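You operate a simulated robot arm through the tools that you are given. There is no shell and no other tool. Be economical: measure what you need, move in short steps, check, and stop when the job is done.

You are at the controls of a simulated robot arm. One attempt, no reset.

Task
Stand the cover from the top of the grey table beside the yellow cloth. It goes on the side that lies toward x -1.0, y +0.0 (a direction in the base frame), with about 3 cm between them.

It is judged by the outcome, as a careful person would: the job done as asked, and still so three seconds after it is handed in. It fails if anything else is knocked over, pushed out of place, dropped, spilled or broken. Lids that push on must go on centred and level and be pressed home; caps that screw on are set level and turned clockwise until they are tight. Flat cloth is picked up by pressing the open fingertips on it (5 to 10 N) and closing them slowly along it; thin cloth reads only 2 to 8 mm in the jaws.

Robot
A 7-joint arm with a two-finger parallel gripper on a trunk, on a base that drives. Base frame: it is fixed to the floor where the robot stands at the start and does not move with it; the origin is under the middle of the robot, x ahead of it, y to its left, z up; the surface under the hand at the start is at about z = 800. Readings come in mm, degrees, newtons and seconds.
With the tool pointing down near the work surface it reaches from about 480 to 920 mm from the robot's upright axis, wherever it stands. Its first joint turns from -115.0 to 115.0 degrees. Places, roughly: cover (11x6x6 cm) [500, 200, 800]; yellow cloth [-4750, -18250, 750]. Payload 3.91 kg.
Tool frame: the origin (TCP) lies between the finger pads and is the grasp point; the fingertips stand 30 mm ahead of it; z points along the fingers, y is the line along which they close. The gripper opens to 110 mm. The fingers are 20 mm wide and 10 mm thick; the gripper's body (48 by 112 mm) begins 55 mm behind the TCP.
Orientation is told as [roll, pitch, yaw] about the base's x, y, z axes, in that order, counted from this pose: with the fingers straight down and closing along the base's y, the tool's x points along the base's -x, its y along +y and its z along -z.

Tools
- The arm moves only by the tool play_rows. Its argument "increments" is a list of rows, each a list of 7 numbers: the shift along the tool's x, y, z in mm, then the turn, a rotation vector about the tool's x, y, z in degrees, then the gripper command, from -1 (fully open) to 1 (shut), values between in proportion. In form: [[x, y, z, rx, ry, rz, gripper], ...]. A call has 1 to 10 rows; each row is the pose to reach, as a shift and turn from the pose commanded when the call began, along the tool's axes at that moment. Rows are played at 5 a second. More than 50 mm and 8.6 degrees between two rows, or a gripper value outside its range, and nothing of the call is played. Where a pose cannot be reached the arm comes as near as it can. A force on the tool above 40 N (or 10 N above the force at the start of the call, whichever is more), or a blocked arm, ends the call early, and 0.2 s more pass. Each finger travels about 153 mm/s and halts on what it meets, pressing with about 34 N; the grip force reading is that of the motor and also rises with nothing between the fingers. The clock runs only during rows and for 0.2 s after the last one: add rows that repeat a pose to give the fingers time. It gives the time, the measured TCP pose, the force on the tool (base axes), the opening and the grip force at its end, in the units of the frame above (readings bear some noise), with the torque about the TCP (base axes, N m) and any sound that the robot's microphone picked up.
- Cameras (640 x 400 px; columns grow to the right, rows downward): "scene" is now at [237.3, 182.1, 1292.5]; the picture's right is [-0.23, -0.97, 0.00], its down [-0.60, 0.14, -0.78] and it looks along [0.76, -0.18, -0.62] (base axes); focal length 257 px, centre (320, 200). "wrist" rides on the gripper at [72, 17, -103] in the tool frame; the picture's right is [-0.23, 0.97, 0.00], its down [-0.76, -0.18, -0.62] and it looks along [-0.61, -0.14, 0.78] (tool axes); focal length 222 px, centre (320, 200). There is no depth. A picture from a camera that has moved, and an enlarged one, comes with that camera's place and axes in the base frame and with its lens. The place of the scene camera against the robot may be out by one fixed shift of up to 25 mm in any direction.
- get_image(camera): a new picture of that camera. It takes no simulated time.
- move_column(by): slides the trunk up (or, below 0, down) by that many mm; the arm and the scene camera ride with it, the base frame stays. It gives what a move gives, with no picture.
- roll_base(legs): drives the robot by 1 to 6 legs, each [ahead, left, turn to the left] in mm, mm and degrees, along the robot's own axes; the way and the turn of a leg run together, so that a leg with both is an arc; at most 1500 mm and 180 degrees a leg. The arm and the cameras ride along, it lands a little off, and it stops where it bumps. It gives what a move gives.
- head_to(pan, tilt): turns the head with the scene camera to pan (to the left, within 80 degrees either way) and tilt (down, from -29 to 69), counted from straight ahead of the robot. It gives what a move gives.
- enlarge(camera, box): a new picture of the part [left, top, right, bottom] of that camera's present view, enlarged. It takes no simulated time.
- sign_off(): hands the job in; it is judged then, once.

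Work in short steps. Places have to be worked out from the pictures, the camera data and where the tool is seen: move nearer, look again, correct. Check each grasp and each placing, and mend what went wrong. You have 120 turns and 78 pictures in all, those below and enlarged ones among them. Open the gripper and draw the arm clear of the work before you hand the job in, unless the task says otherwise; then end with one line.

The tools are called after "Emit:" by a JSON object that holds its "op" and its "data". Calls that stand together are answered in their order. play_rows: Moves the arm, as the interface text tells. Its arguments: {"type":"object","properties":{"increments":{"type":"array","items":{"type":"array","items":{"type":"number"}}}},"required":["increments"]} The other tools are called the same way: move_column (by) slides the trunk up or down; roll_base (legs) drives the base; head_to (pan, tilt) turns the head that bears the scene camera; get_image (camera) takes a picture; enlarge (camera, box) takes an enlarged picture of a part of a camera's view; sign_off () hands the job in.

At the start:

```text
t: 0.0
eef_pos: [556.0, -14.0, 1085.6]
ee_rot: [0.0, 0.0, 0.0]
force: [-0.2, 0.5, 0.7]
torque: [0.01, 0.01, 0.01]
finger_gap: 109.7
gripper_force: 0.0
trunk travel left (down, up): [-625.0, 365.0]
robot x, y, heading: [0.7, 0.1, 0.2]
head pan, tilt: [-13.4, 38.4]
```

scene: 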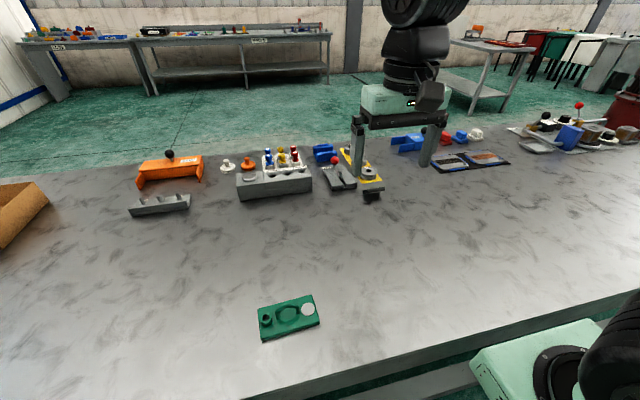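
wrist: 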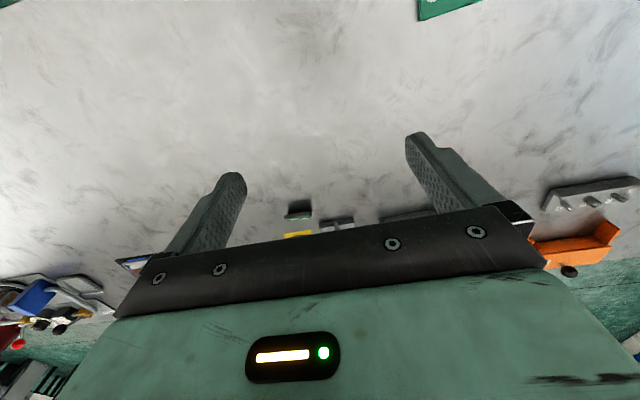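

The green cover lies at about (288,316) in the scene picture, near [500,200,800]. I enlarge it to see its shape.

Emit:
{"op": "enlarge", "data": {"camera": "scene", "box": [228, 270, 348, 345]}}

```text
5.33 times, centred on (288, 308) of scene
camera zoom: at [237.3, 182.1, 1292.5], right [-0.23, -0.97, 0.0], down [-0.6, 0.14, -0.78], along [0.76, -0.18, -0.62], focal length 1372 px, centre (491, -373)
```

zoom: 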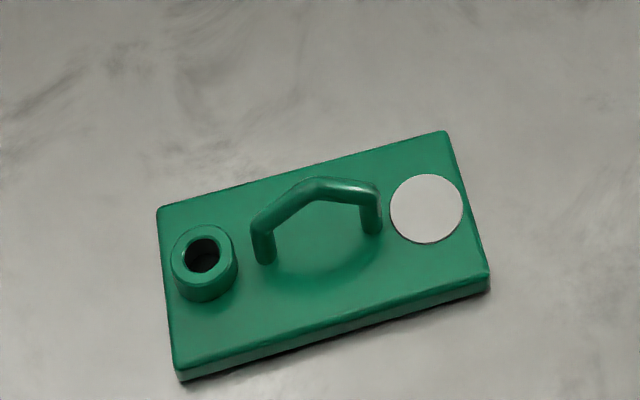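

The cover is a plate about 108 x 60 mm with a handle, its centre near (493,187) and its long axis about 4° off y. I back the base 130 mm for comfortable reach, then turn the hand so the fingers close across the 6 cm width.

Emit:
{"op": "roll_base", "data": {"legs": [[-130, 0, 0]]}}

Emit:
{"op": "play_rows", "data": {"increments": [[0, 20, 0, 0, 0, 8.5, -1], [0, 40, 0, 0, 0, 17, -1], [0, 60, 0, 0, 0, 25.5, -1], [0, 80, 0, 0, 0, 34, -1], [0, 100, 0, 0, 0, 42.5, -1], [-15, 120, 0, 0, 0, 51, -1], [-30, 140, 0, 0, 0, 59.5, -1], [-45, 160, 0, 0, 0, 68, -1], [-60, 180, 0, 0, 0, 76.5, -1], [-70, 201, 30, 0, 0, 85, -1]]}}

```text
t: 1.3
eef_pos: [426.0, -13.3, 1086.7]
ee_rot: [0.0, -0.1, 0.1]
force: [1.1, 0.5, -1.0]
torque: [0.01, 0.0, -0.02]
finger_gap: 110.1
gripper_force: 0.0
trunk travel left (down, up): [-625.0, 365.0]
robot x, y, heading: [-128.4, 0.6, 0.1]
head pan, tilt: [-13.4, 38.4]
```

```text
t: 3.5
eef_pos: [495.0, 189.0, 1055.0]
ee_rot: [0.1, 0.0, -85.1]
force: [0.5, -0.2, 0.9]
torque: [0.04, -0.03, -0.01]
finger_gap: 110.1
gripper_force: 0.1
trunk travel left (down, up): [-625.0, 365.0]
robot x, y, heading: [-127.3, 0.4, 0.1]
head pan, tilt: [-13.4, 38.4]
```

The hand is above the cover at yaw -85. I look with the wrist camera and the scene camera.

Emit:
{"op": "get_image", "data": {"camera": "wrist"}}

Emit:
{"op": "get_image", "data": {"camera": "scene"}}

```text
74 pictures are left
camera wrist: at [506.3, 261.0, 1157.8], right [0.99, -0.14, 0.0], down [-0.11, -0.77, 0.62], along [-0.09, -0.62, -0.78], focal length 222 px, centre (320, 200)
```

wrist: 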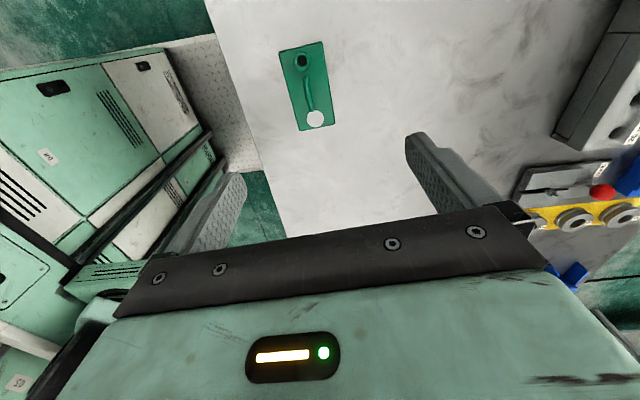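

```text
73 pictures are left
camera scene: at [106.6, 181.9, 1292.6], right [-0.23, -0.97, 0.0], down [-0.6, 0.14, -0.78], along [0.76, -0.18, -0.62], focal length 257 px, centre (320, 200)
```

scene: 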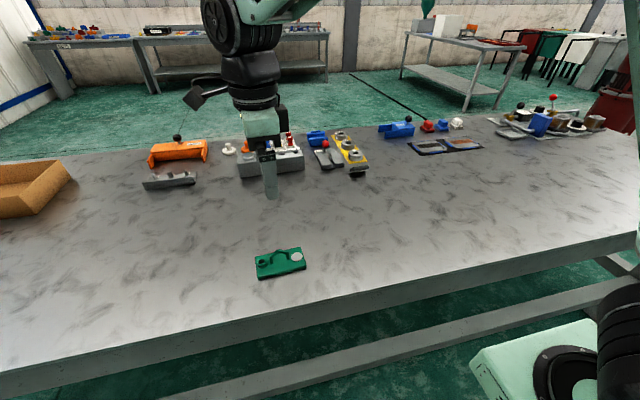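

The wrist view puts the cover's centre near (480,188), its long axis about 3° off y. I correct sideways, turn 2° more and descend to z≈925 for another look.

Emit:
{"op": "play_rows", "data": {"increments": [[-1, -15, 45, 0, 0, 2, -1], [-1, -15, 90, 0, 0, 2, -1], [-1, -15, 130, 0, 0, 2, -1]]}}

Emit:
{"op": "get_image", "data": {"camera": "wrist"}}

Emit:
{"op": "enlarge", "data": {"camera": "scene", "box": [200, 190, 360, 290]}}

```text
t: 4.3
eef_pos: [480.0, 186.3, 923.8]
ee_rot: [0.1, 0.0, -86.9]
force: [0.2, 0.2, 0.4]
torque: [0.04, -0.01, -0.02]
finger_gap: 109.9
gripper_force: 0.0
trunk travel left (down, up): [-625.0, 365.0]
robot x, y, heading: [-130.4, -1.9, 0.2]
head pan, tilt: [-13.4, 38.4]
```

```text
72 pictures are left
camera wrist: at [493.8, 258.6, 1026.5], right [0.98, -0.18, 0.0], down [-0.14, -0.77, 0.62], along [-0.11, -0.61, -0.78], focal length 222 px, centre (320, 200)
```

wrist: 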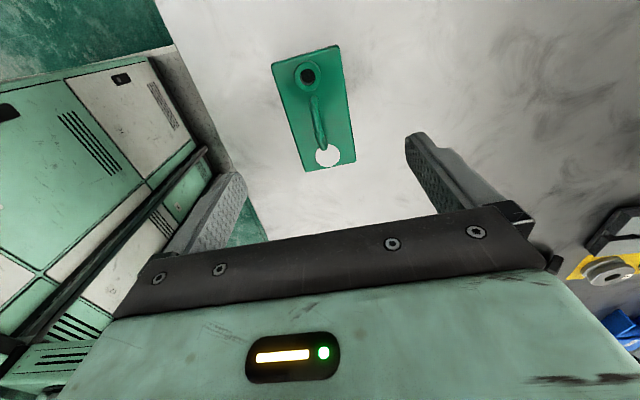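

```text
4.00 times, centred on (280, 240) of scene
camera zoom: at [106.7, 182.1, 1292.6], right [-0.23, -0.97, 0.0], down [-0.6, 0.14, -0.78], along [0.76, -0.18, -0.62], focal length 1029 px, centre (480, 40)
```

zoom: 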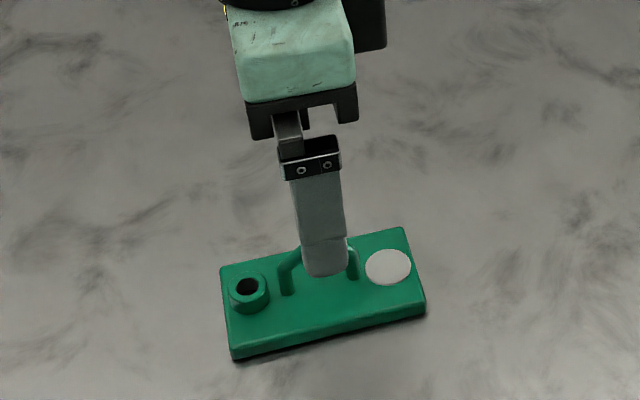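

The cover is centred under the hand to within 2 mm. I descend to TCP z≈836 (tips about 6 mm above the table) and close.

Emit:
{"op": "play_rows", "data": {"increments": [[2, -1, 45, 0, 0, 1, -1], [2, -1, 80, 0, 0, 1, -1], [2, -1, 88, 0, 0, 1, -1], [2, -1, 88, 0, 0, 1, -1]]}}

Emit:
{"op": "enlarge", "data": {"camera": "scene", "box": [200, 190, 360, 290]}}

```text
t: 5.3
eef_pos: [478.7, 187.0, 836.3]
ee_rot: [0.1, 0.0, -88.0]
force: [0.4, 0.1, -0.4]
torque: [-0.01, 0.0, 0.01]
finger_gap: 109.8
gripper_force: 0.1
trunk travel left (down, up): [-625.0, 365.0]
robot x, y, heading: [-129.1, -2.6, 0.4]
head pan, tilt: [-13.4, 38.4]
```

```text
4.00 times, centred on (280, 240) of scene
camera zoom: at [106.9, 182.3, 1292.5], right [-0.23, -0.97, 0.0], down [-0.6, 0.14, -0.78], along [0.76, -0.18, -0.62], focal length 1029 px, centre (480, 40)
```

zoom: 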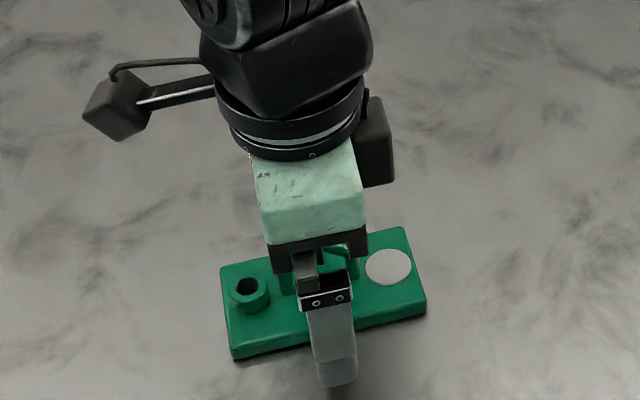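

The fingers straddle the plate. I lower 3 mm more for a better bite and close.

Emit:
{"op": "play_rows", "data": {"increments": [[0, 0, 3, 0, 0, 0, -1], [0, 0, 3, 0, 0, 0, -0.3], [0, 0, 3, 0, 0, 0, 0], [0, 0, 3, 0, 0, 0, 0.3], [0, 0, 3, 0, 0, 0, 1], [0, 0, 3, 0, 0, 0, 1]]}}

```text
t: 6.7
eef_pos: [478.8, 186.5, 833.9]
ee_rot: [0.0, 0.1, -87.9]
force: [-0.6, 1.5, 0.6]
torque: [0.1, -0.05, 0.0]
finger_gap: 59.7
gripper_force: 34.5
trunk travel left (down, up): [-625.0, 365.0]
robot x, y, heading: [-131.4, -0.4, 0.0]
head pan, tilt: [-13.4, 38.4]
```

Gap of 59.7 mm at 34.5 N: the plate is held across its width. I lift a little and check.

Emit:
{"op": "play_rows", "data": {"increments": [[0, 0, -20, 0, 0, 0, 1], [0, 0, -60, 0, 0, 0, 1], [0, 0, -100, 0, 0, 0, 1], [0, 0, -100, 0, 0, 0, 1]]}}

Emit:
{"op": "get_image", "data": {"camera": "wrist"}}

Emit:
{"op": "enlarge", "data": {"camera": "scene", "box": [200, 150, 360, 250]}}

```text
t: 7.7
eef_pos: [479.4, 186.4, 936.0]
ee_rot: [0.0, 0.0, -88.0]
force: [-0.2, 0.0, -3.4]
torque: [0.0, -0.03, -0.04]
finger_gap: 59.5
gripper_force: 33.9
trunk travel left (down, up): [-625.0, 365.0]
robot x, y, heading: [-131.3, -0.5, -0.0]
head pan, tilt: [-13.4, 38.4]
```

```text
69 pictures are left
camera wrist: at [494.7, 259.4, 1037.0], right [0.98, -0.19, 0.0], down [-0.15, -0.77, 0.62], along [-0.12, -0.61, -0.78], focal length 222 px, centre (320, 200)
```

wrist: 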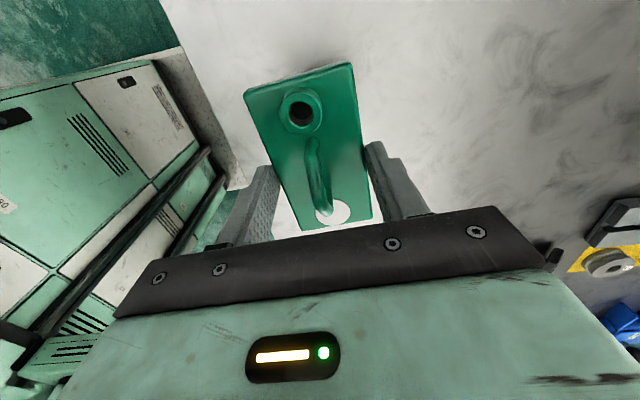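

```text
4.00 times, centred on (280, 200) of scene
camera zoom: at [107.0, 182.4, 1292.4], right [-0.23, -0.97, 0.0], down [-0.6, 0.14, -0.78], along [0.76, -0.18, -0.62], focal length 1029 px, centre (480, 200)
```

zoom: 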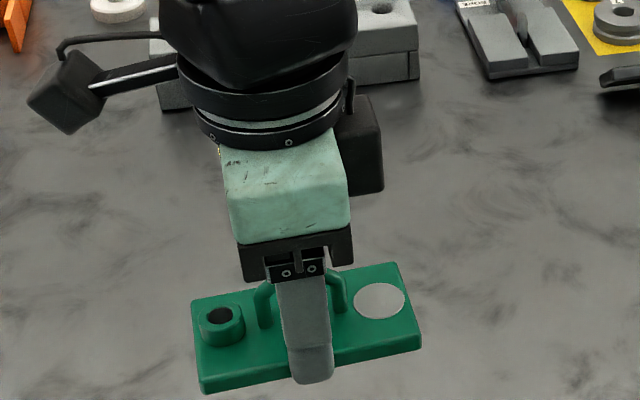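

The cover is held level and firm. Next I look to the right and see what lies in the way before driving off, since the cloth is about 18 m away in −y.

Emit:
{"op": "head_to", "data": {"pan": -80, "tilt": 15}}

Emit:
{"op": "get_image", "data": {"camera": "scene"}}

Emit:
{"op": "roll_base", "data": {"legs": [[-400, 0, 0]]}}

```text
t: 9.1
eef_pos: [479.9, 187.1, 933.6]
ee_rot: [0.0, 0.0, -88.0]
force: [-1.0, 0.3, -2.5]
torque: [-0.02, 0.0, 0.0]
finger_gap: 59.5
gripper_force: 34.1
trunk travel left (down, up): [-625.0, 365.0]
robot x, y, heading: [-131.5, 2.5, -0.0]
head pan, tilt: [-80.0, 15.0]
```

```text
67 pictures are left
camera scene: at [39.6, 110.3, 1329.5], right [-0.98, -0.18, 0.0], down [-0.05, 0.26, -0.97], along [0.17, -0.95, -0.26], focal length 257 px, centre (320, 200)
```

scene: 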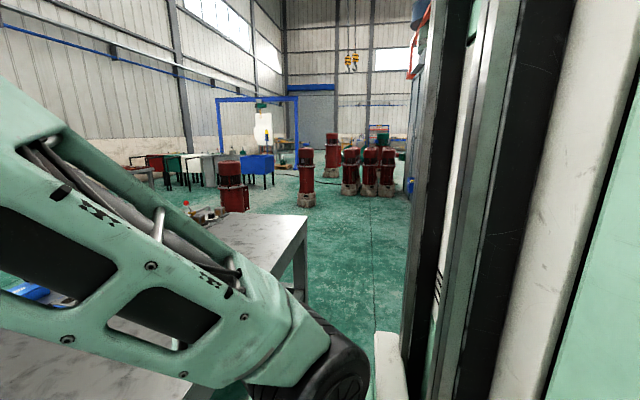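

```text
t: 11.5
eef_pos: [83.9, 185.5, 934.8]
ee_rot: [0.0, 0.0, -87.9]
force: [0.2, 0.6, -2.2]
torque: [-0.02, -0.03, 0.01]
finger_gap: 59.5
gripper_force: 33.9
trunk travel left (down, up): [-625.0, 365.0]
robot x, y, heading: [-522.5, -0.0, -0.1]
head pan, tilt: [-80.0, 15.0]
```

I turn right 90° now that I'm clear of the table, bring the head ahead, and look.

Emit:
{"op": "roll_base", "data": {"legs": [[0, 0, -90]]}}

Emit:
{"op": "head_to", "data": {"pan": -15, "tilt": 12}}

Emit:
{"op": "get_image", "data": {"camera": "scene"}}

```text
t: 15.7
eef_pos: [-333.8, -608.4, 934.5]
ee_rot: [0.0, 0.1, -177.5]
force: [0.0, 0.6, -2.6]
torque: [0.0, 0.03, 0.0]
finger_gap: 59.5
gripper_force: 33.7
trunk travel left (down, up): [-625.0, 365.0]
robot x, y, heading: [-524.7, -5.6, -89.5]
head pan, tilt: [-80.0, 15.0]
```

```text
t: 17.1
eef_pos: [-332.5, -609.3, 935.1]
ee_rot: [0.0, -0.1, -177.5]
force: [0.3, 0.2, -2.0]
torque: [-0.02, 0.04, 0.05]
finger_gap: 59.8
gripper_force: 33.8
trunk travel left (down, up): [-625.0, 365.0]
robot x, y, heading: [-526.6, 1.0, -89.5]
head pan, tilt: [-15.0, 12.0]
```

```text
66 pictures are left
camera scene: at [-330.8, -233.9, 1334.4], right [-0.97, 0.25, 0.0], down [0.05, 0.2, -0.98], along [-0.24, -0.95, -0.21], focal length 257 px, centre (320, 200)
```

scene: 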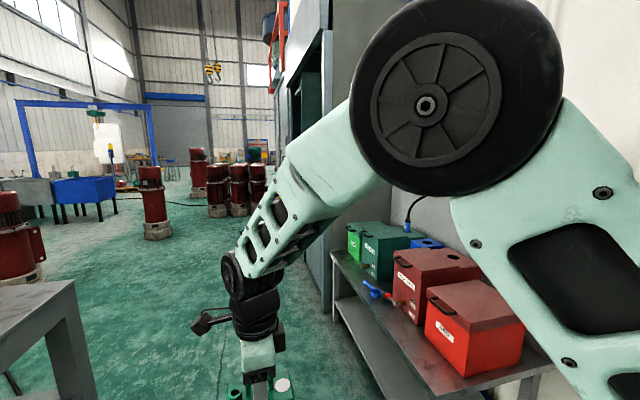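

There's a corridor between the grey table (edge x≈390) and the shelf on the right (x≈−900). I shift left 200 mm and drive ahead 2.8 m, then look again.

Emit:
{"op": "roll_base", "data": {"legs": [[0, 220, 0], [1400, 0, 0], [1400, 0, 0]]}}

Emit:
{"op": "get_image", "data": {"camera": "scene"}}

```text
t: 31.9
eef_pos: [-99.1, -3407.3, 934.5]
ee_rot: [0.0, 0.0, -178.0]
force: [-0.2, 0.1, -1.7]
torque: [0.01, 0.02, 0.02]
finger_gap: 59.6
gripper_force: 33.8
trunk travel left (down, up): [-625.0, 365.0]
robot x, y, heading: [-283.3, -2797.1, -90.1]
head pan, tilt: [-15.0, 12.0]
```

```text
65 pictures are left
camera scene: at [-92.3, -3031.8, 1334.4], right [-0.97, 0.26, 0.0], down [0.05, 0.2, -0.98], along [-0.25, -0.94, -0.21], focal length 257 px, centre (320, 200)
```

scene: 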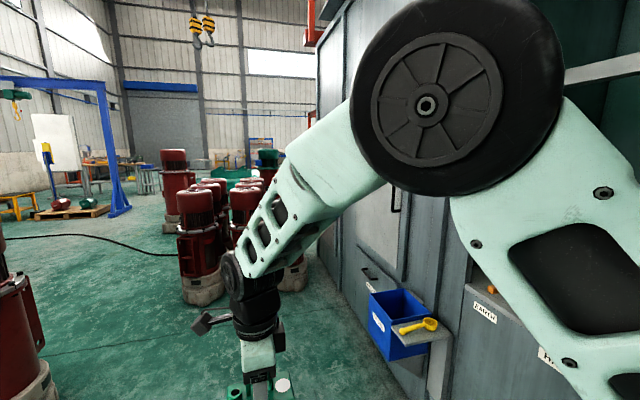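

A cluster of red motors lies ahead (x about −480..480, y≈−5250), with one at left (≈1200,−4450). I raise the column so arm and cover pass above motor height, and look left.

Emit:
{"op": "move_column", "data": {"by": 300}}

Emit:
{"op": "head_to", "data": {"pan": 20, "tilt": 25}}

Emit:
{"op": "get_image", "data": {"camera": "scene"}}

```text
t: 34.9
eef_pos: [-98.6, -3408.1, 1234.2]
ee_rot: [0.0, 0.0, -178.0]
force: [-0.4, -0.2, -2.6]
torque: [-0.01, 0.0, 0.0]
finger_gap: 59.7
gripper_force: 33.9
trunk travel left (down, up): [-925.0, 65.0]
robot x, y, heading: [-284.7, -2800.3, -89.7]
head pan, tilt: [-15.0, 12.0]
```

```text
t: 35.9
eef_pos: [-97.9, -3407.2, 1235.0]
ee_rot: [0.1, 0.0, -178.1]
force: [0.1, 1.1, -2.6]
torque: [0.0, 0.01, -0.01]
finger_gap: 59.3
gripper_force: 34.0
trunk travel left (down, up): [-925.0, 65.0]
robot x, y, heading: [-283.3, -2795.7, -90.0]
head pan, tilt: [20.0, 25.0]
```

```text
64 pictures are left
camera scene: at [-36.7, -3028.4, 1613.4], right [-0.94, -0.34, 0.0], down [-0.14, 0.4, -0.91], along [0.31, -0.85, -0.42], focal length 257 px, centre (320, 200)
```

scene: 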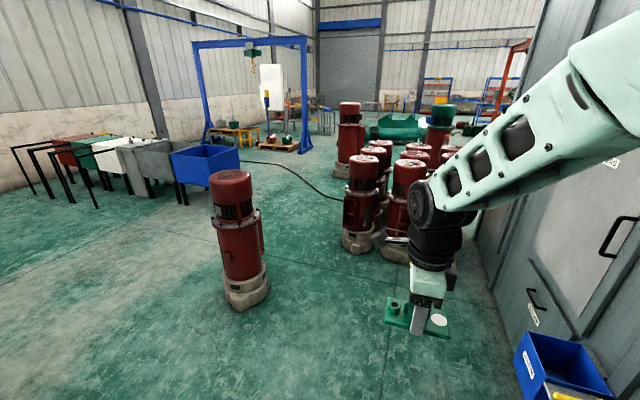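

I measured a gap of about 920 mm between the left motor and the cluster. I look down at my base to judge its size.

Emit:
{"op": "head_to", "data": {"pan": 60, "tilt": 60}}

Emit:
{"op": "get_image", "data": {"camera": "scene"}}

Emit:
{"op": "head_to", "data": {"pan": 65, "tilt": 25}}

Emit:
{"op": "get_image", "data": {"camera": "scene"}}

```text
t: 37.0
eef_pos: [-99.0, -3406.5, 1235.0]
ee_rot: [0.0, 0.0, -178.0]
force: [0.6, 0.1, -2.4]
torque: [0.0, 0.04, -0.02]
finger_gap: 59.3
gripper_force: 33.7
trunk travel left (down, up): [-925.0, 65.0]
robot x, y, heading: [-283.4, -2795.1, -90.2]
head pan, tilt: [60.0, 60.0]
```

```text
63 pictures are left
camera scene: at [-10.4, -2975.1, 1563.3], right [-0.5, -0.87, 0.0], down [-0.75, 0.43, -0.5], along [0.43, -0.25, -0.87], focal length 257 px, centre (320, 200)
```

scene: 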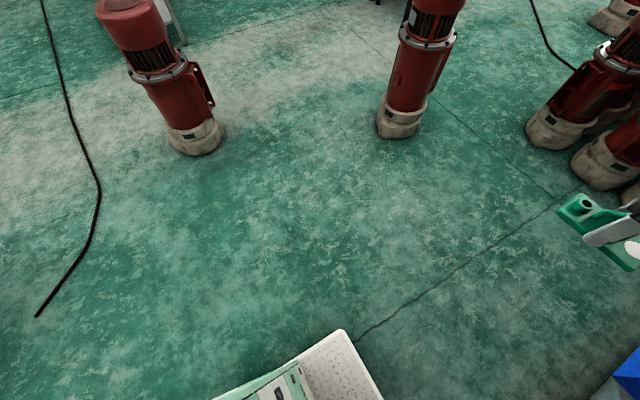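

```text
t: 38.0
eef_pos: [-98.1, -3407.5, 1234.9]
ee_rot: [0.1, 0.0, -178.1]
force: [0.1, -1.7, -3.0]
torque: [0.01, 0.01, 0.0]
finger_gap: 59.5
gripper_force: 34.1
trunk travel left (down, up): [-925.0, 65.0]
robot x, y, heading: [-285.2, -2795.5, -89.9]
head pan, tilt: [65.0, 25.0]
```

```text
62 pictures are left
camera scene: at [15.3, -2980.7, 1613.2], right [-0.42, -0.91, 0.0], down [-0.38, 0.18, -0.91], along [0.82, -0.38, -0.42], focal length 257 px, centre (320, 200)
```

scene: 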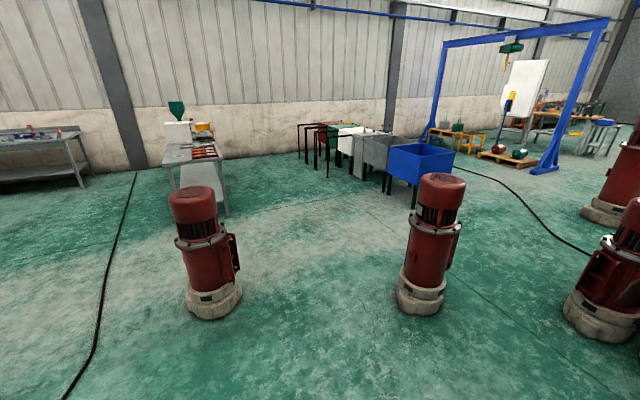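

My base is about 570 mm wide; the gap between the two free-standing motors (≈1330 mm) is the best way. I strafe diagonally through its middle, then drive ahead 1.2 m, and look.

Emit:
{"op": "roll_base", "data": {"legs": [[500, 1067, 0], [500, 1067, 0], [1200, 0, 0]]}}

Emit:
{"op": "head_to", "data": {"pan": 0, "tilt": 20}}

Emit:
{"op": "get_image", "data": {"camera": "scene"}}

```text
t: 55.3
eef_pos: [2096.1, -5587.8, 1233.4]
ee_rot: [0.0, 0.0, -176.8]
force: [0.4, 0.5, -2.0]
torque: [0.0, 0.01, 0.03]
finger_gap: 59.5
gripper_force: 34.0
trunk travel left (down, up): [-925.0, 65.0]
robot x, y, heading: [1895.9, -4981.6, -88.6]
head pan, tilt: [65.0, 25.0]
```

```text
t: 56.7
eef_pos: [2096.4, -5589.8, 1234.2]
ee_rot: [0.0, 0.0, -176.7]
force: [-0.2, -0.5, -3.1]
torque: [0.01, 0.01, 0.01]
finger_gap: 59.3
gripper_force: 34.0
trunk travel left (down, up): [-925.0, 65.0]
robot x, y, heading: [1900.0, -4987.2, -88.9]
head pan, tilt: [0.0, 20.0]
```

```text
61 pictures are left
camera scene: at [2118.8, -5216.8, 1621.4], right [-1.0, -0.02, 0.0], down [-0.01, 0.34, -0.94], along [0.02, -0.94, -0.34], focal length 257 px, centre (320, 200)
```

scene: 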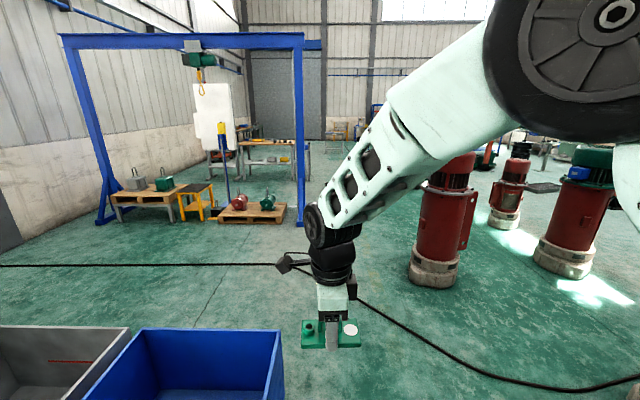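

The blue tub edge is at x≈2270, a bit near; the lane ahead lies between the motor (x<1300) and the gantry leg (x≈2400). I shift right 170 mm with a 1° correction, and drive 3.9 m ahead.

Emit:
{"op": "roll_base", "data": {"legs": [[0, -170, -1.2], [1400, 0, 0], [1400, 0, 0], [1100, 0, 0]]}}

Emit:
{"op": "head_to", "data": {"pan": -30, "tilt": 15}}

Emit:
{"op": "get_image", "data": {"camera": "scene"}}

Emit:
{"op": "head_to", "data": {"pan": 15, "tilt": 15}}

Emit:
{"op": "get_image", "data": {"camera": "scene"}}

```text
t: 76.7
eef_pos: [1973.7, -9521.3, 1234.9]
ee_rot: [0.0, -0.1, -177.0]
force: [-0.6, -0.5, -2.0]
torque: [-0.02, 0.01, 0.03]
finger_gap: 59.5
gripper_force: 33.8
trunk travel left (down, up): [-925.0, 65.0]
robot x, y, heading: [1775.5, -8916.9, -89.1]
head pan, tilt: [0.0, 20.0]
```

```text
t: 77.6
eef_pos: [1972.2, -9522.6, 1234.3]
ee_rot: [-0.1, 0.1, -177.1]
force: [0.1, 0.1, -2.6]
torque: [0.02, 0.01, 0.01]
finger_gap: 59.7
gripper_force: 33.4
trunk travel left (down, up): [-925.0, 65.0]
robot x, y, heading: [1776.9, -8912.0, -88.9]
head pan, tilt: [-30.0, 15.0]
```

```text
60 pictures are left
camera scene: at [1949.8, -9138.2, 1629.5], right [-0.88, 0.48, 0.0], down [0.13, 0.23, -0.97], along [-0.47, -0.85, -0.26], focal length 257 px, centre (320, 200)
```

scene: 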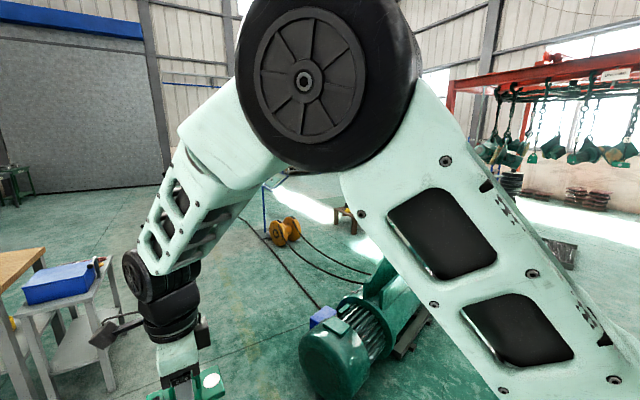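

```text
t: 78.8
eef_pos: [1972.0, -9520.7, 1234.6]
ee_rot: [0.0, 0.0, -177.0]
force: [-1.2, 0.2, -2.8]
torque: [-0.01, 0.01, 0.04]
finger_gap: 59.4
gripper_force: 34.0
trunk travel left (down, up): [-925.0, 65.0]
robot x, y, heading: [1774.4, -8917.5, -88.7]
head pan, tilt: [15.0, 15.0]
```

```text
59 pictures are left
camera scene: at [2020.7, -9146.2, 1629.6], right [-0.96, -0.28, 0.0], down [-0.07, 0.25, -0.97], along [0.27, -0.93, -0.26], focal length 257 px, centre (320, 200)
```

scene: 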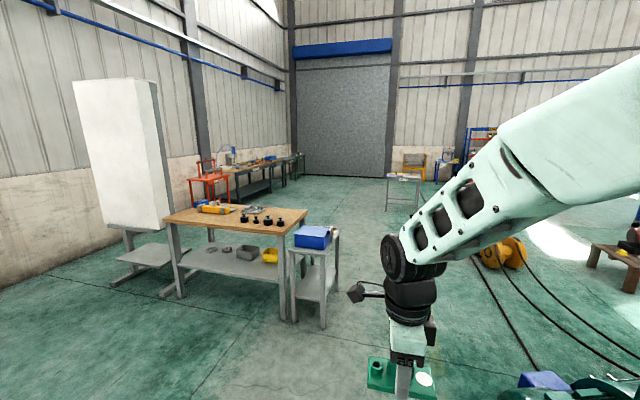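

The lane continues between the green machine (x<1300) and trolley (x>2450). I shift slightly left and drive 3.7 m ahead, then look to the right.

Emit:
{"op": "roll_base", "data": {"legs": [[0, 90, -1], [1300, 0, 0], [1300, 0, 0], [1100, 0, 0]]}}

Emit:
{"op": "head_to", "data": {"pan": -60, "tilt": 12}}

Emit:
{"op": "get_image", "data": {"camera": "scene"}}

Emit:
{"op": "head_to", "data": {"pan": -5, "tilt": 12}}

Emit:
{"op": "get_image", "data": {"camera": "scene"}}

```text
t: 97.3
eef_pos: [2033.2, -13213.8, 1234.6]
ee_rot: [0.0, -0.1, -178.3]
force: [-0.1, 0.0, -2.7]
torque: [0.0, -0.01, -0.03]
finger_gap: 59.3
gripper_force: 34.1
trunk travel left (down, up): [-925.0, 65.0]
robot x, y, heading: [1852.4, -12602.3, -90.3]
head pan, tilt: [15.0, 15.0]
```

```text
t: 98.8
eef_pos: [2034.3, -13213.9, 1234.0]
ee_rot: [0.0, 0.0, -178.3]
force: [-0.7, 0.8, -3.8]
torque: [-0.02, 0.01, 0.01]
finger_gap: 59.8
gripper_force: 33.6
trunk travel left (down, up): [-925.0, 65.0]
robot x, y, heading: [1851.4, -12599.4, -90.5]
head pan, tilt: [-60.0, 12.0]
```

```text
58 pictures are left
camera scene: at [1985.1, -12795.2, 1634.4], right [-0.5, 0.87, 0.0], down [0.18, 0.1, -0.98], along [-0.85, -0.49, -0.21], focal length 257 px, centre (320, 200)
```

scene: 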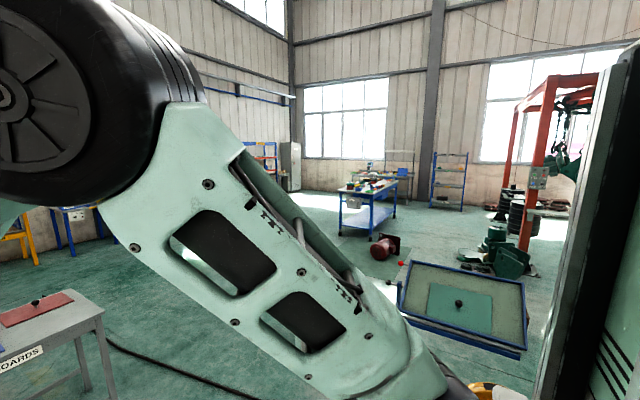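

```text
t: 100.0
eef_pos: [2033.4, -13214.0, 1234.2]
ee_rot: [0.0, 0.0, -178.3]
force: [-0.1, 0.1, -1.9]
torque: [0.03, -0.01, -0.02]
finger_gap: 59.5
gripper_force: 33.4
trunk travel left (down, up): [-925.0, 65.0]
robot x, y, heading: [1849.4, -12605.3, -90.4]
head pan, tilt: [-5.0, 12.0]
```

```text
57 pictures are left
camera scene: at [2057.4, -12841.8, 1634.4], right [-1.0, 0.09, 0.0], down [0.02, 0.21, -0.98], along [-0.09, -0.97, -0.21], focal length 257 px, centre (320, 200)
```

scene: 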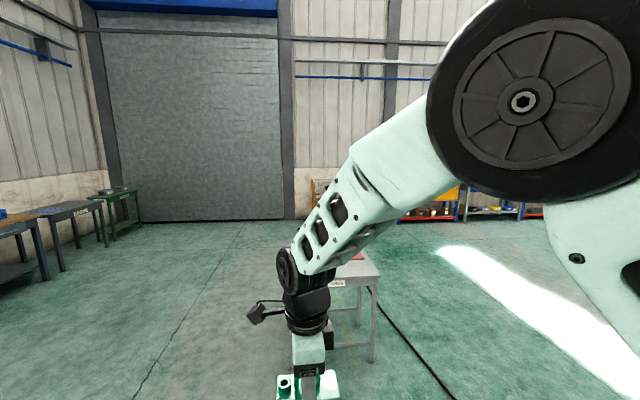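

A small "boards" table stands ahead near (1500…2100,−14500), spools at right near (500,−12900). I advance 1.05 m and turn right to face −x.

Emit:
{"op": "roll_base", "data": {"legs": [[1050, 0, 0], [0, 0, -90]]}}

Emit:
{"op": "head_to", "data": {"pan": 25, "tilt": 20}}

Emit:
{"op": "get_image", "data": {"camera": "scene"}}

Emit:
{"op": "head_to", "data": {"pan": -25, "tilt": 25}}

Emit:
{"op": "get_image", "data": {"camera": "scene"}}

```text
t: 109.3
eef_pos: [1240.0, -13832.7, 1234.2]
ee_rot: [-0.1, 0.0, 91.5]
force: [-0.1, 0.0, -2.3]
torque: [-0.01, -0.03, -0.01]
finger_gap: 59.3
gripper_force: 33.6
trunk travel left (down, up): [-925.0, 65.0]
robot x, y, heading: [1852.0, -13648.7, 179.0]
head pan, tilt: [-5.0, 12.0]
```

```text
t: 110.2
eef_pos: [1239.8, -13831.6, 1234.6]
ee_rot: [0.0, 0.0, 91.4]
force: [0.1, -0.5, -3.3]
torque: [0.0, 0.03, 0.0]
finger_gap: 59.4
gripper_force: 34.2
trunk travel left (down, up): [-925.0, 65.0]
robot x, y, heading: [1853.3, -13651.1, 179.6]
head pan, tilt: [25.0, 20.0]
```

```text
56 pictures are left
camera scene: at [1633.7, -13895.8, 1621.4], right [-0.41, 0.91, 0.0], down [0.31, 0.14, -0.94], along [-0.86, -0.39, -0.34], focal length 257 px, centre (320, 200)
```

scene: 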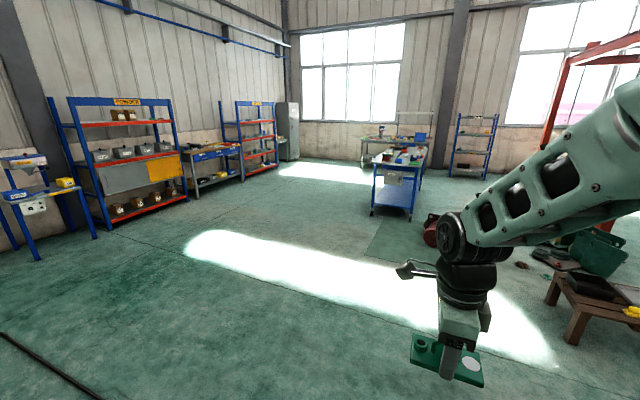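

```text
t: 111.4
eef_pos: [1240.4, -13831.6, 1234.5]
ee_rot: [0.0, -0.1, 91.6]
force: [0.2, -0.7, -2.2]
torque: [-0.01, 0.0, 0.01]
finger_gap: 59.4
gripper_force: 34.4
trunk travel left (down, up): [-925.0, 65.0]
robot x, y, heading: [1850.9, -13650.1, 179.4]
head pan, tilt: [-25.0, 25.0]
```

```text
55 pictures are left
camera scene: at [1635.2, -13817.6, 1613.3], right [0.43, 0.9, 0.0], down [0.38, -0.18, -0.91], along [-0.82, 0.39, -0.42], focal length 257 px, centre (320, 200)
```

scene: 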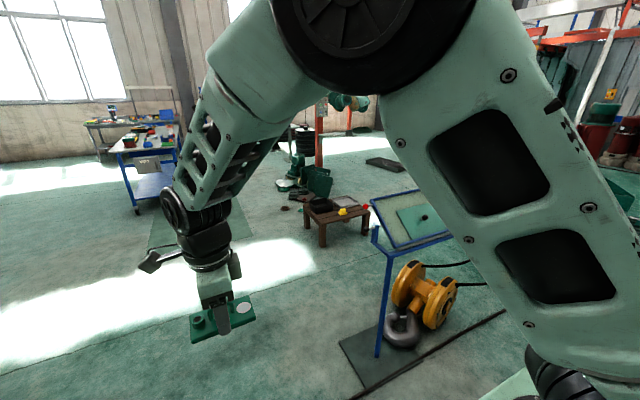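

The cloth should project near (274,139) here. I turn the head back and enlarge that region.

Emit:
{"op": "head_to", "data": {"pan": 25, "tilt": 20}}

Emit:
{"op": "enlarge", "data": {"camera": "scene", "box": [170, 80, 330, 180]}}

```text
t: 112.6
eef_pos: [1238.8, -13832.0, 1234.3]
ee_rot: [-0.1, 0.0, 91.5]
force: [-0.7, 0.6, -2.3]
torque: [0.01, 0.02, 0.01]
finger_gap: 59.6
gripper_force: 34.5
trunk travel left (down, up): [-925.0, 65.0]
robot x, y, heading: [1847.1, -13648.4, 179.2]
head pan, tilt: [25.0, 20.0]
```

```text
4.00 times, centred on (250, 130) of scene
camera zoom: at [1633.7, -13895.8, 1621.4], right [-0.41, 0.91, 0.0], down [0.31, 0.14, -0.94], along [-0.85, -0.39, -0.34], focal length 1029 px, centre (600, 480)
```

zoom: 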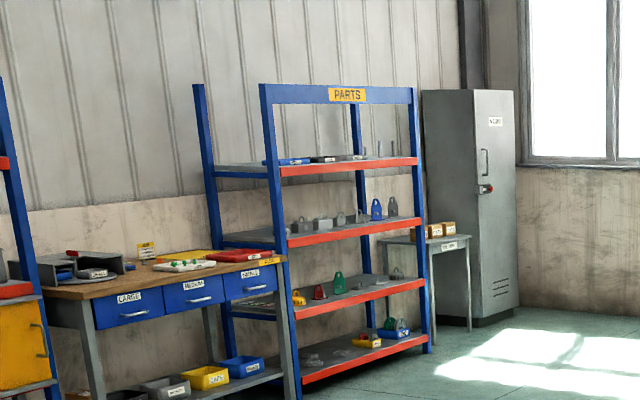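

The cloth's spot (−4750,−18250) falls on the small grey table between the blue PARTS shelf and the grey cabinet. The floor diagonally ahead is open, so I turn left 27° and drive 5.8 m.

Emit:
{"op": "roll_base", "data": {"legs": [[0, 0, 27], [1450, 0, 0], [1450, 0, 0], [1450, 0, 0], [1450, 0, 0]]}}

Emit:
{"op": "get_image", "data": {"camera": "scene"}}

```text
t: 141.5
eef_pos: [-3792.7, -16651.9, 1233.8]
ee_rot: [0.0, 0.0, 118.4]
force: [-0.9, 0.3, -3.1]
torque: [0.02, 0.05, 0.0]
finger_gap: 59.5
gripper_force: 34.1
trunk travel left (down, up): [-925.0, 65.0]
robot x, y, heading: [-3333.6, -16216.0, -153.5]
head pan, tilt: [25.0, 20.0]
```

```text
53 pictures are left
camera scene: at [-3413.0, -16536.0, 1621.4], right [-0.78, 0.62, 0.0], down [0.21, 0.27, -0.94], along [-0.59, -0.73, -0.34], focal length 257 px, centre (320, 200)
```

scene: 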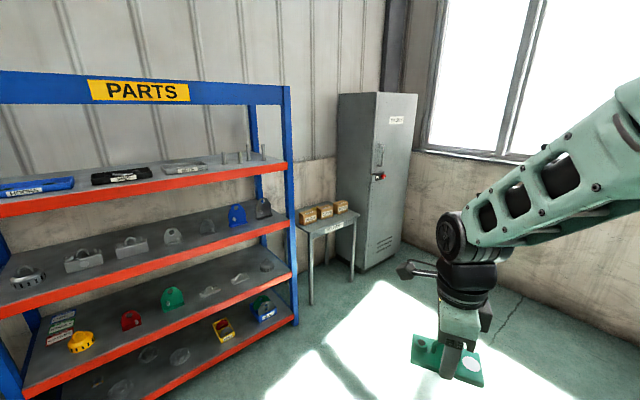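

The small table appears with three brown boxes on it. I enlarge it to find the cloth.

Emit:
{"op": "enlarge", "data": {"camera": "scene", "box": [270, 180, 390, 255]}}

```text
5.33 times, centred on (330, 218) of scene
camera zoom: at [-3413.0, -16536.0, 1621.4], right [-0.78, 0.62, 0.0], down [0.21, 0.27, -0.94], along [-0.59, -0.73, -0.34], focal length 1372 px, centre (267, 107)
```

zoom: 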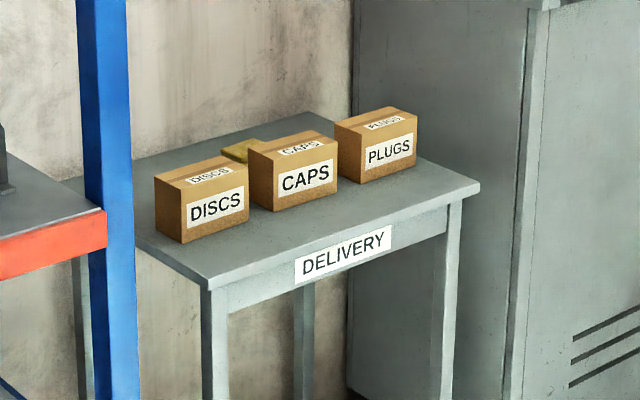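

The cloth's edge peeks out behind the DISCS/CAPS boxes, so I must reach over the boxes. I turn to face the table (−y) and move in front of it, stopping a bit short to look.

Emit:
{"op": "roll_base", "data": {"legs": [[0, 0, 63.5], [380, -710, 0], [380, -710, 0]]}}

Emit:
{"op": "head_to", "data": {"pan": 0, "tilt": 35}}

Emit:
{"op": "get_image", "data": {"camera": "scene"}}

Emit:
{"op": "get_image", "data": {"camera": "wrist"}}

```text
t: 152.5
eef_pos: [-4588.8, -17571.7, 1234.4]
ee_rot: [0.1, 0.0, -178.7]
force: [0.4, 0.3, -2.6]
torque: [0.04, 0.02, -0.03]
finger_gap: 59.8
gripper_force: 34.3
trunk travel left (down, up): [-925.0, 65.0]
robot x, y, heading: [-4771.7, -16961.9, -91.0]
head pan, tilt: [25.0, 20.0]
```

```text
t: 153.4
eef_pos: [-4589.7, -17572.1, 1235.8]
ee_rot: [0.1, 0.0, -178.7]
force: [-0.3, -0.1, -3.2]
torque: [-0.03, -0.07, -0.01]
finger_gap: 59.8
gripper_force: 33.8
trunk travel left (down, up): [-925.0, 65.0]
robot x, y, heading: [-4771.6, -16956.5, -90.7]
head pan, tilt: [0.0, 35.0]
```

```text
51 pictures are left
camera scene: at [-4554.2, -17195.5, 1597.6], right [-1.0, 0.01, 0.0], down [0.01, 0.57, -0.82], along [-0.01, -0.82, -0.57], focal length 257 px, centre (320, 200)
```

scene: 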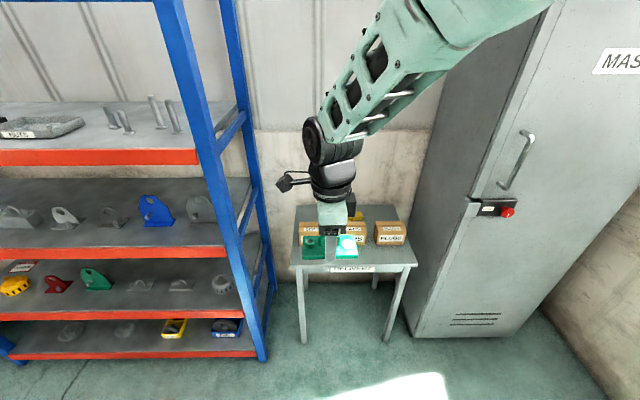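

```text
50 pictures are left
camera wrist: at [-4515.1, -17587.7, 1336.5], right [-0.2, -0.98, 0.0], down [-0.77, 0.16, 0.62], along [-0.61, 0.13, -0.78], focal length 222 px, centre (320, 200)
```

wrist: 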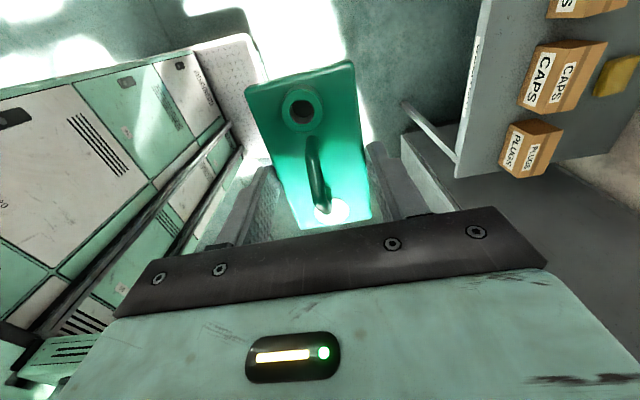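

The cloth shows in the wrist view at about (−4745,−18250). I drive 450 mm closer (hand stays well above the boxes), and look down.

Emit:
{"op": "roll_base", "data": {"legs": [[450, 0, 0.9]]}}

Emit:
{"op": "head_to", "data": {"pan": -5, "tilt": 50}}

Emit:
{"op": "get_image", "data": {"camera": "scene"}}

Emit:
{"op": "get_image", "data": {"camera": "wrist"}}

```text
t: 156.1
eef_pos: [-4579.2, -18018.1, 1235.4]
ee_rot: [0.1, 0.0, -177.7]
force: [0.0, -0.2, -2.8]
torque: [0.03, 0.01, 0.03]
finger_gap: 59.5
gripper_force: 34.5
trunk travel left (down, up): [-925.0, 65.0]
robot x, y, heading: [-4769.2, -17414.0, -89.9]
head pan, tilt: [0.0, 35.0]
```

```text
t: 156.9
eef_pos: [-4581.1, -18018.2, 1235.4]
ee_rot: [-0.1, -0.1, -177.7]
force: [0.2, 0.1, -1.9]
torque: [0.03, -0.01, 0.01]
finger_gap: 59.4
gripper_force: 33.8
trunk travel left (down, up): [-925.0, 65.0]
robot x, y, heading: [-4769.3, -17410.3, -89.4]
head pan, tilt: [-5.0, 50.0]
```

```text
49 pictures are left
camera scene: at [-4558.6, -17630.0, 1575.9], right [-1.0, 0.08, 0.0], down [0.06, 0.76, -0.64], along [-0.05, -0.64, -0.77], focal length 257 px, centre (320, 200)
```

scene: 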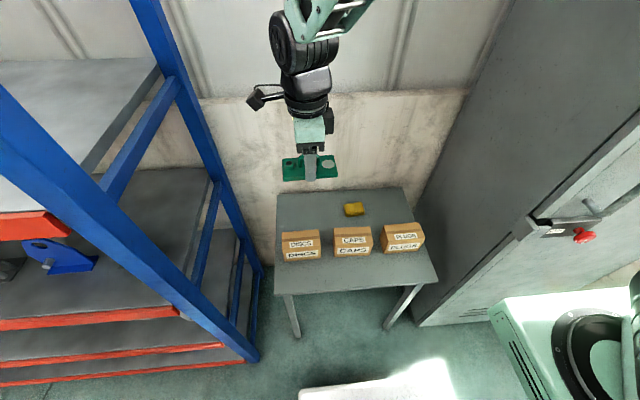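

```text
48 pictures are left
camera wrist: at [-4506.1, -18032.6, 1336.5], right [-0.19, -0.98, 0.0], down [-0.77, 0.15, 0.62], along [-0.61, 0.12, -0.78], focal length 222 px, centre (320, 200)
```

wrist: 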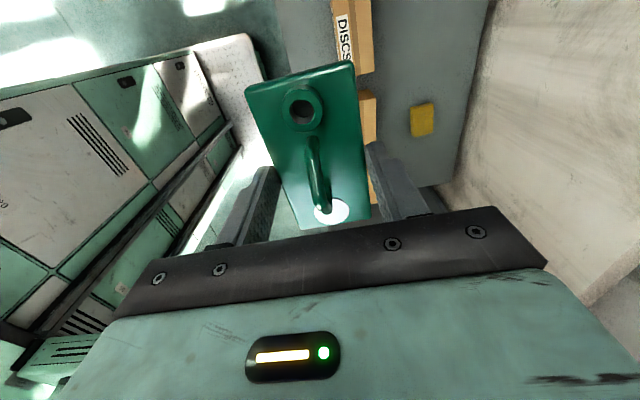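

Both views show the cloth clearly: a small folded piece behind the boxes. I enlarge both to measure.

Emit:
{"op": "enlarge", "data": {"camera": "scene", "box": [264, 180, 444, 292]}}

Emit:
{"op": "enlarge", "data": {"camera": "wrist", "box": [340, 40, 500, 140]}}

```text
3.56 times, centred on (354, 236) of scene
camera zoom: at [-4558.6, -17630.0, 1575.9], right [-1.0, 0.08, 0.0], down [0.06, 0.76, -0.64], along [-0.05, -0.64, -0.77], focal length 914 px, centre (199, 72)
```

zoom: 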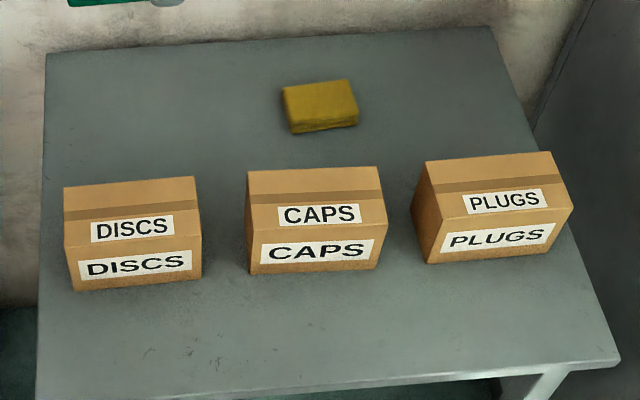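

```text
4.00 times, centred on (420, 90) of wrist
camera zoom: at [-4506.1, -18032.6, 1336.5], right [-0.19, -0.98, 0.0], down [-0.77, 0.15, 0.62], along [-0.61, 0.12, -0.78], focal length 888 px, centre (-80, 640)
```

zoom: 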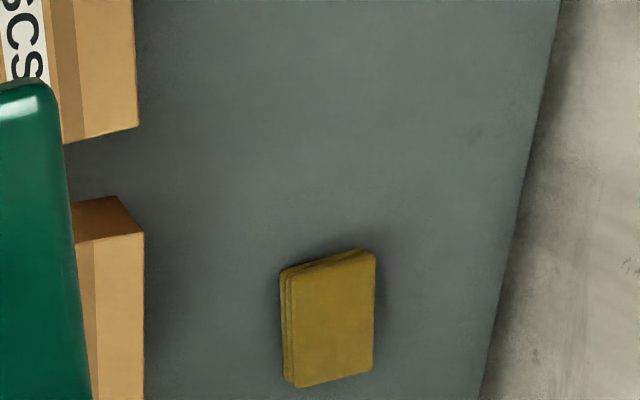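

From the views: cloth spans x −4790…−4711, y −18222…−18286; boxes' backs are at y≈−18120, table back at −18365, right edge x≈−4970. The cover goes at centre ≈(−4873,−18255), long side along x; I move the hand above that point at present height.

Emit:
{"op": "play_rows", "data": {"increments": [[-38, 28, 0, 0, 0, 0, 1], [-76, 56, 0, 0, 0, 0, 1], [-114, 84, 0, 0, 0, 0, 1], [-152, 112, 0, 0, 0, 0.5, 1], [-190, 140, 0, 0, 0, 1, 1], [-228, 168, 0, 0, 0, 1.5, 1], [-266, 196, 0, 0, 0, 2, 1], [-302, 225, 0, 0, 0, 2.3, 1], [-302, 225, 0, 0, 0, 2.3, 1]]}}

Emit:
{"op": "get_image", "data": {"camera": "wrist"}}

Emit:
{"op": "get_image", "data": {"camera": "scene"}}

```text
t: 158.9
eef_pos: [-4874.7, -18253.0, 1234.2]
ee_rot: [-0.1, 0.0, -180.1]
force: [0.4, 0.0, -3.1]
torque: [-0.01, -0.03, 0.01]
finger_gap: 59.6
gripper_force: 34.0
trunk travel left (down, up): [-925.0, 65.0]
robot x, y, heading: [-4773.4, -17409.1, -89.7]
head pan, tilt: [-5.0, 50.0]
```

```text
45 pictures are left
camera wrist: at [-4800.6, -18271.9, 1336.3], right [-0.23, -0.97, 0.0], down [-0.76, 0.18, 0.62], along [-0.61, 0.14, -0.78], focal length 222 px, centre (320, 200)
```

wrist: 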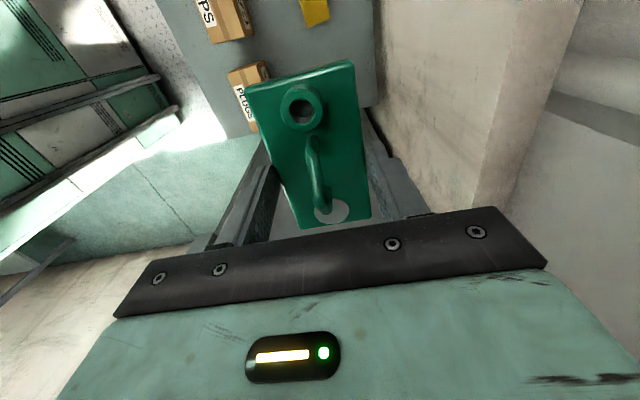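

```text
44 pictures are left
camera scene: at [-4558.9, -17630.3, 1575.8], right [-1.0, 0.08, 0.0], down [0.06, 0.76, -0.64], along [-0.05, -0.64, -0.77], focal length 257 px, centre (320, 200)
```

scene: 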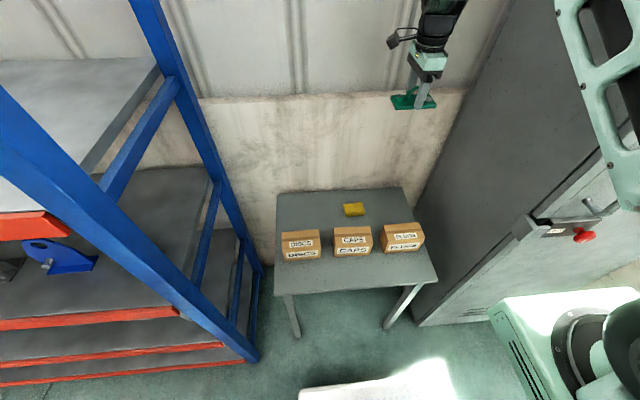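

The cover's east end is at x≈−4816 against the cloth's west edge ≈−4790. I shift 4 mm west, then lower the column by 330 mm and look again.

Emit:
{"op": "play_rows", "data": {"increments": [[-4, 0, 0, 0, 0, 0, 1], [-4, 0, 0, 0, 0, 0, 1]]}}

Emit:
{"op": "move_column", "data": {"by": -330}}

Emit:
{"op": "get_image", "data": {"camera": "wrist"}}

Emit:
{"op": "get_image", "data": {"camera": "scene"}}

```text
t: 159.5
eef_pos: [-4876.6, -18254.8, 1234.5]
ee_rot: [0.0, 0.0, 180.0]
force: [-0.5, -0.6, -2.8]
torque: [-0.03, 0.02, -0.02]
finger_gap: 59.5
gripper_force: 34.3
trunk travel left (down, up): [-925.0, 65.0]
robot x, y, heading: [-4769.5, -17410.2, -89.7]
head pan, tilt: [-5.0, 50.0]
```

```text
t: 162.7
eef_pos: [-4877.2, -18253.8, 903.6]
ee_rot: [0.1, -0.1, 180.0]
force: [-0.2, 0.7, -2.8]
torque: [0.0, -0.02, 0.0]
finger_gap: 59.5
gripper_force: 34.0
trunk travel left (down, up): [-595.0, 395.0]
robot x, y, heading: [-4771.1, -17411.0, -89.7]
head pan, tilt: [-5.0, 50.0]
```

```text
43 pictures are left
camera wrist: at [-4803.6, -18271.8, 1006.4], right [-0.23, -0.97, 0.0], down [-0.76, 0.18, 0.62], along [-0.61, 0.14, -0.78], focal length 222 px, centre (320, 200)
```

wrist: 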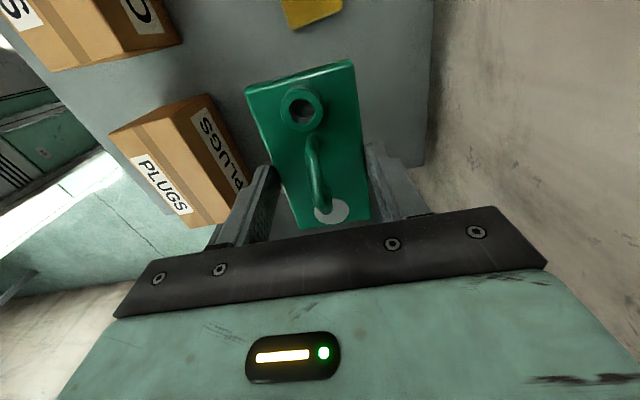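

```text
42 pictures are left
camera scene: at [-4558.7, -17630.0, 1245.9], right [-1.0, 0.08, 0.0], down [0.06, 0.76, -0.64], along [-0.05, -0.64, -0.77], focal length 257 px, centre (320, 200)
```

scene: 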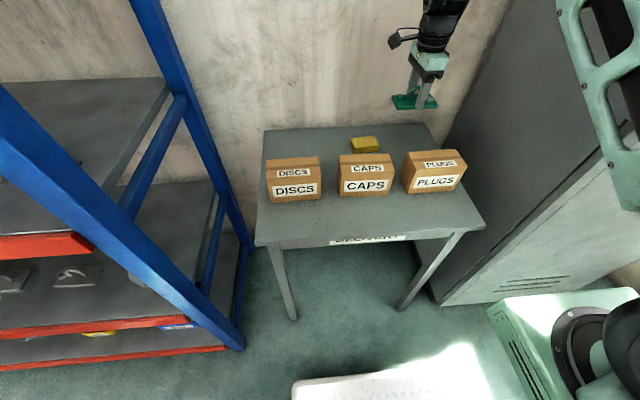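

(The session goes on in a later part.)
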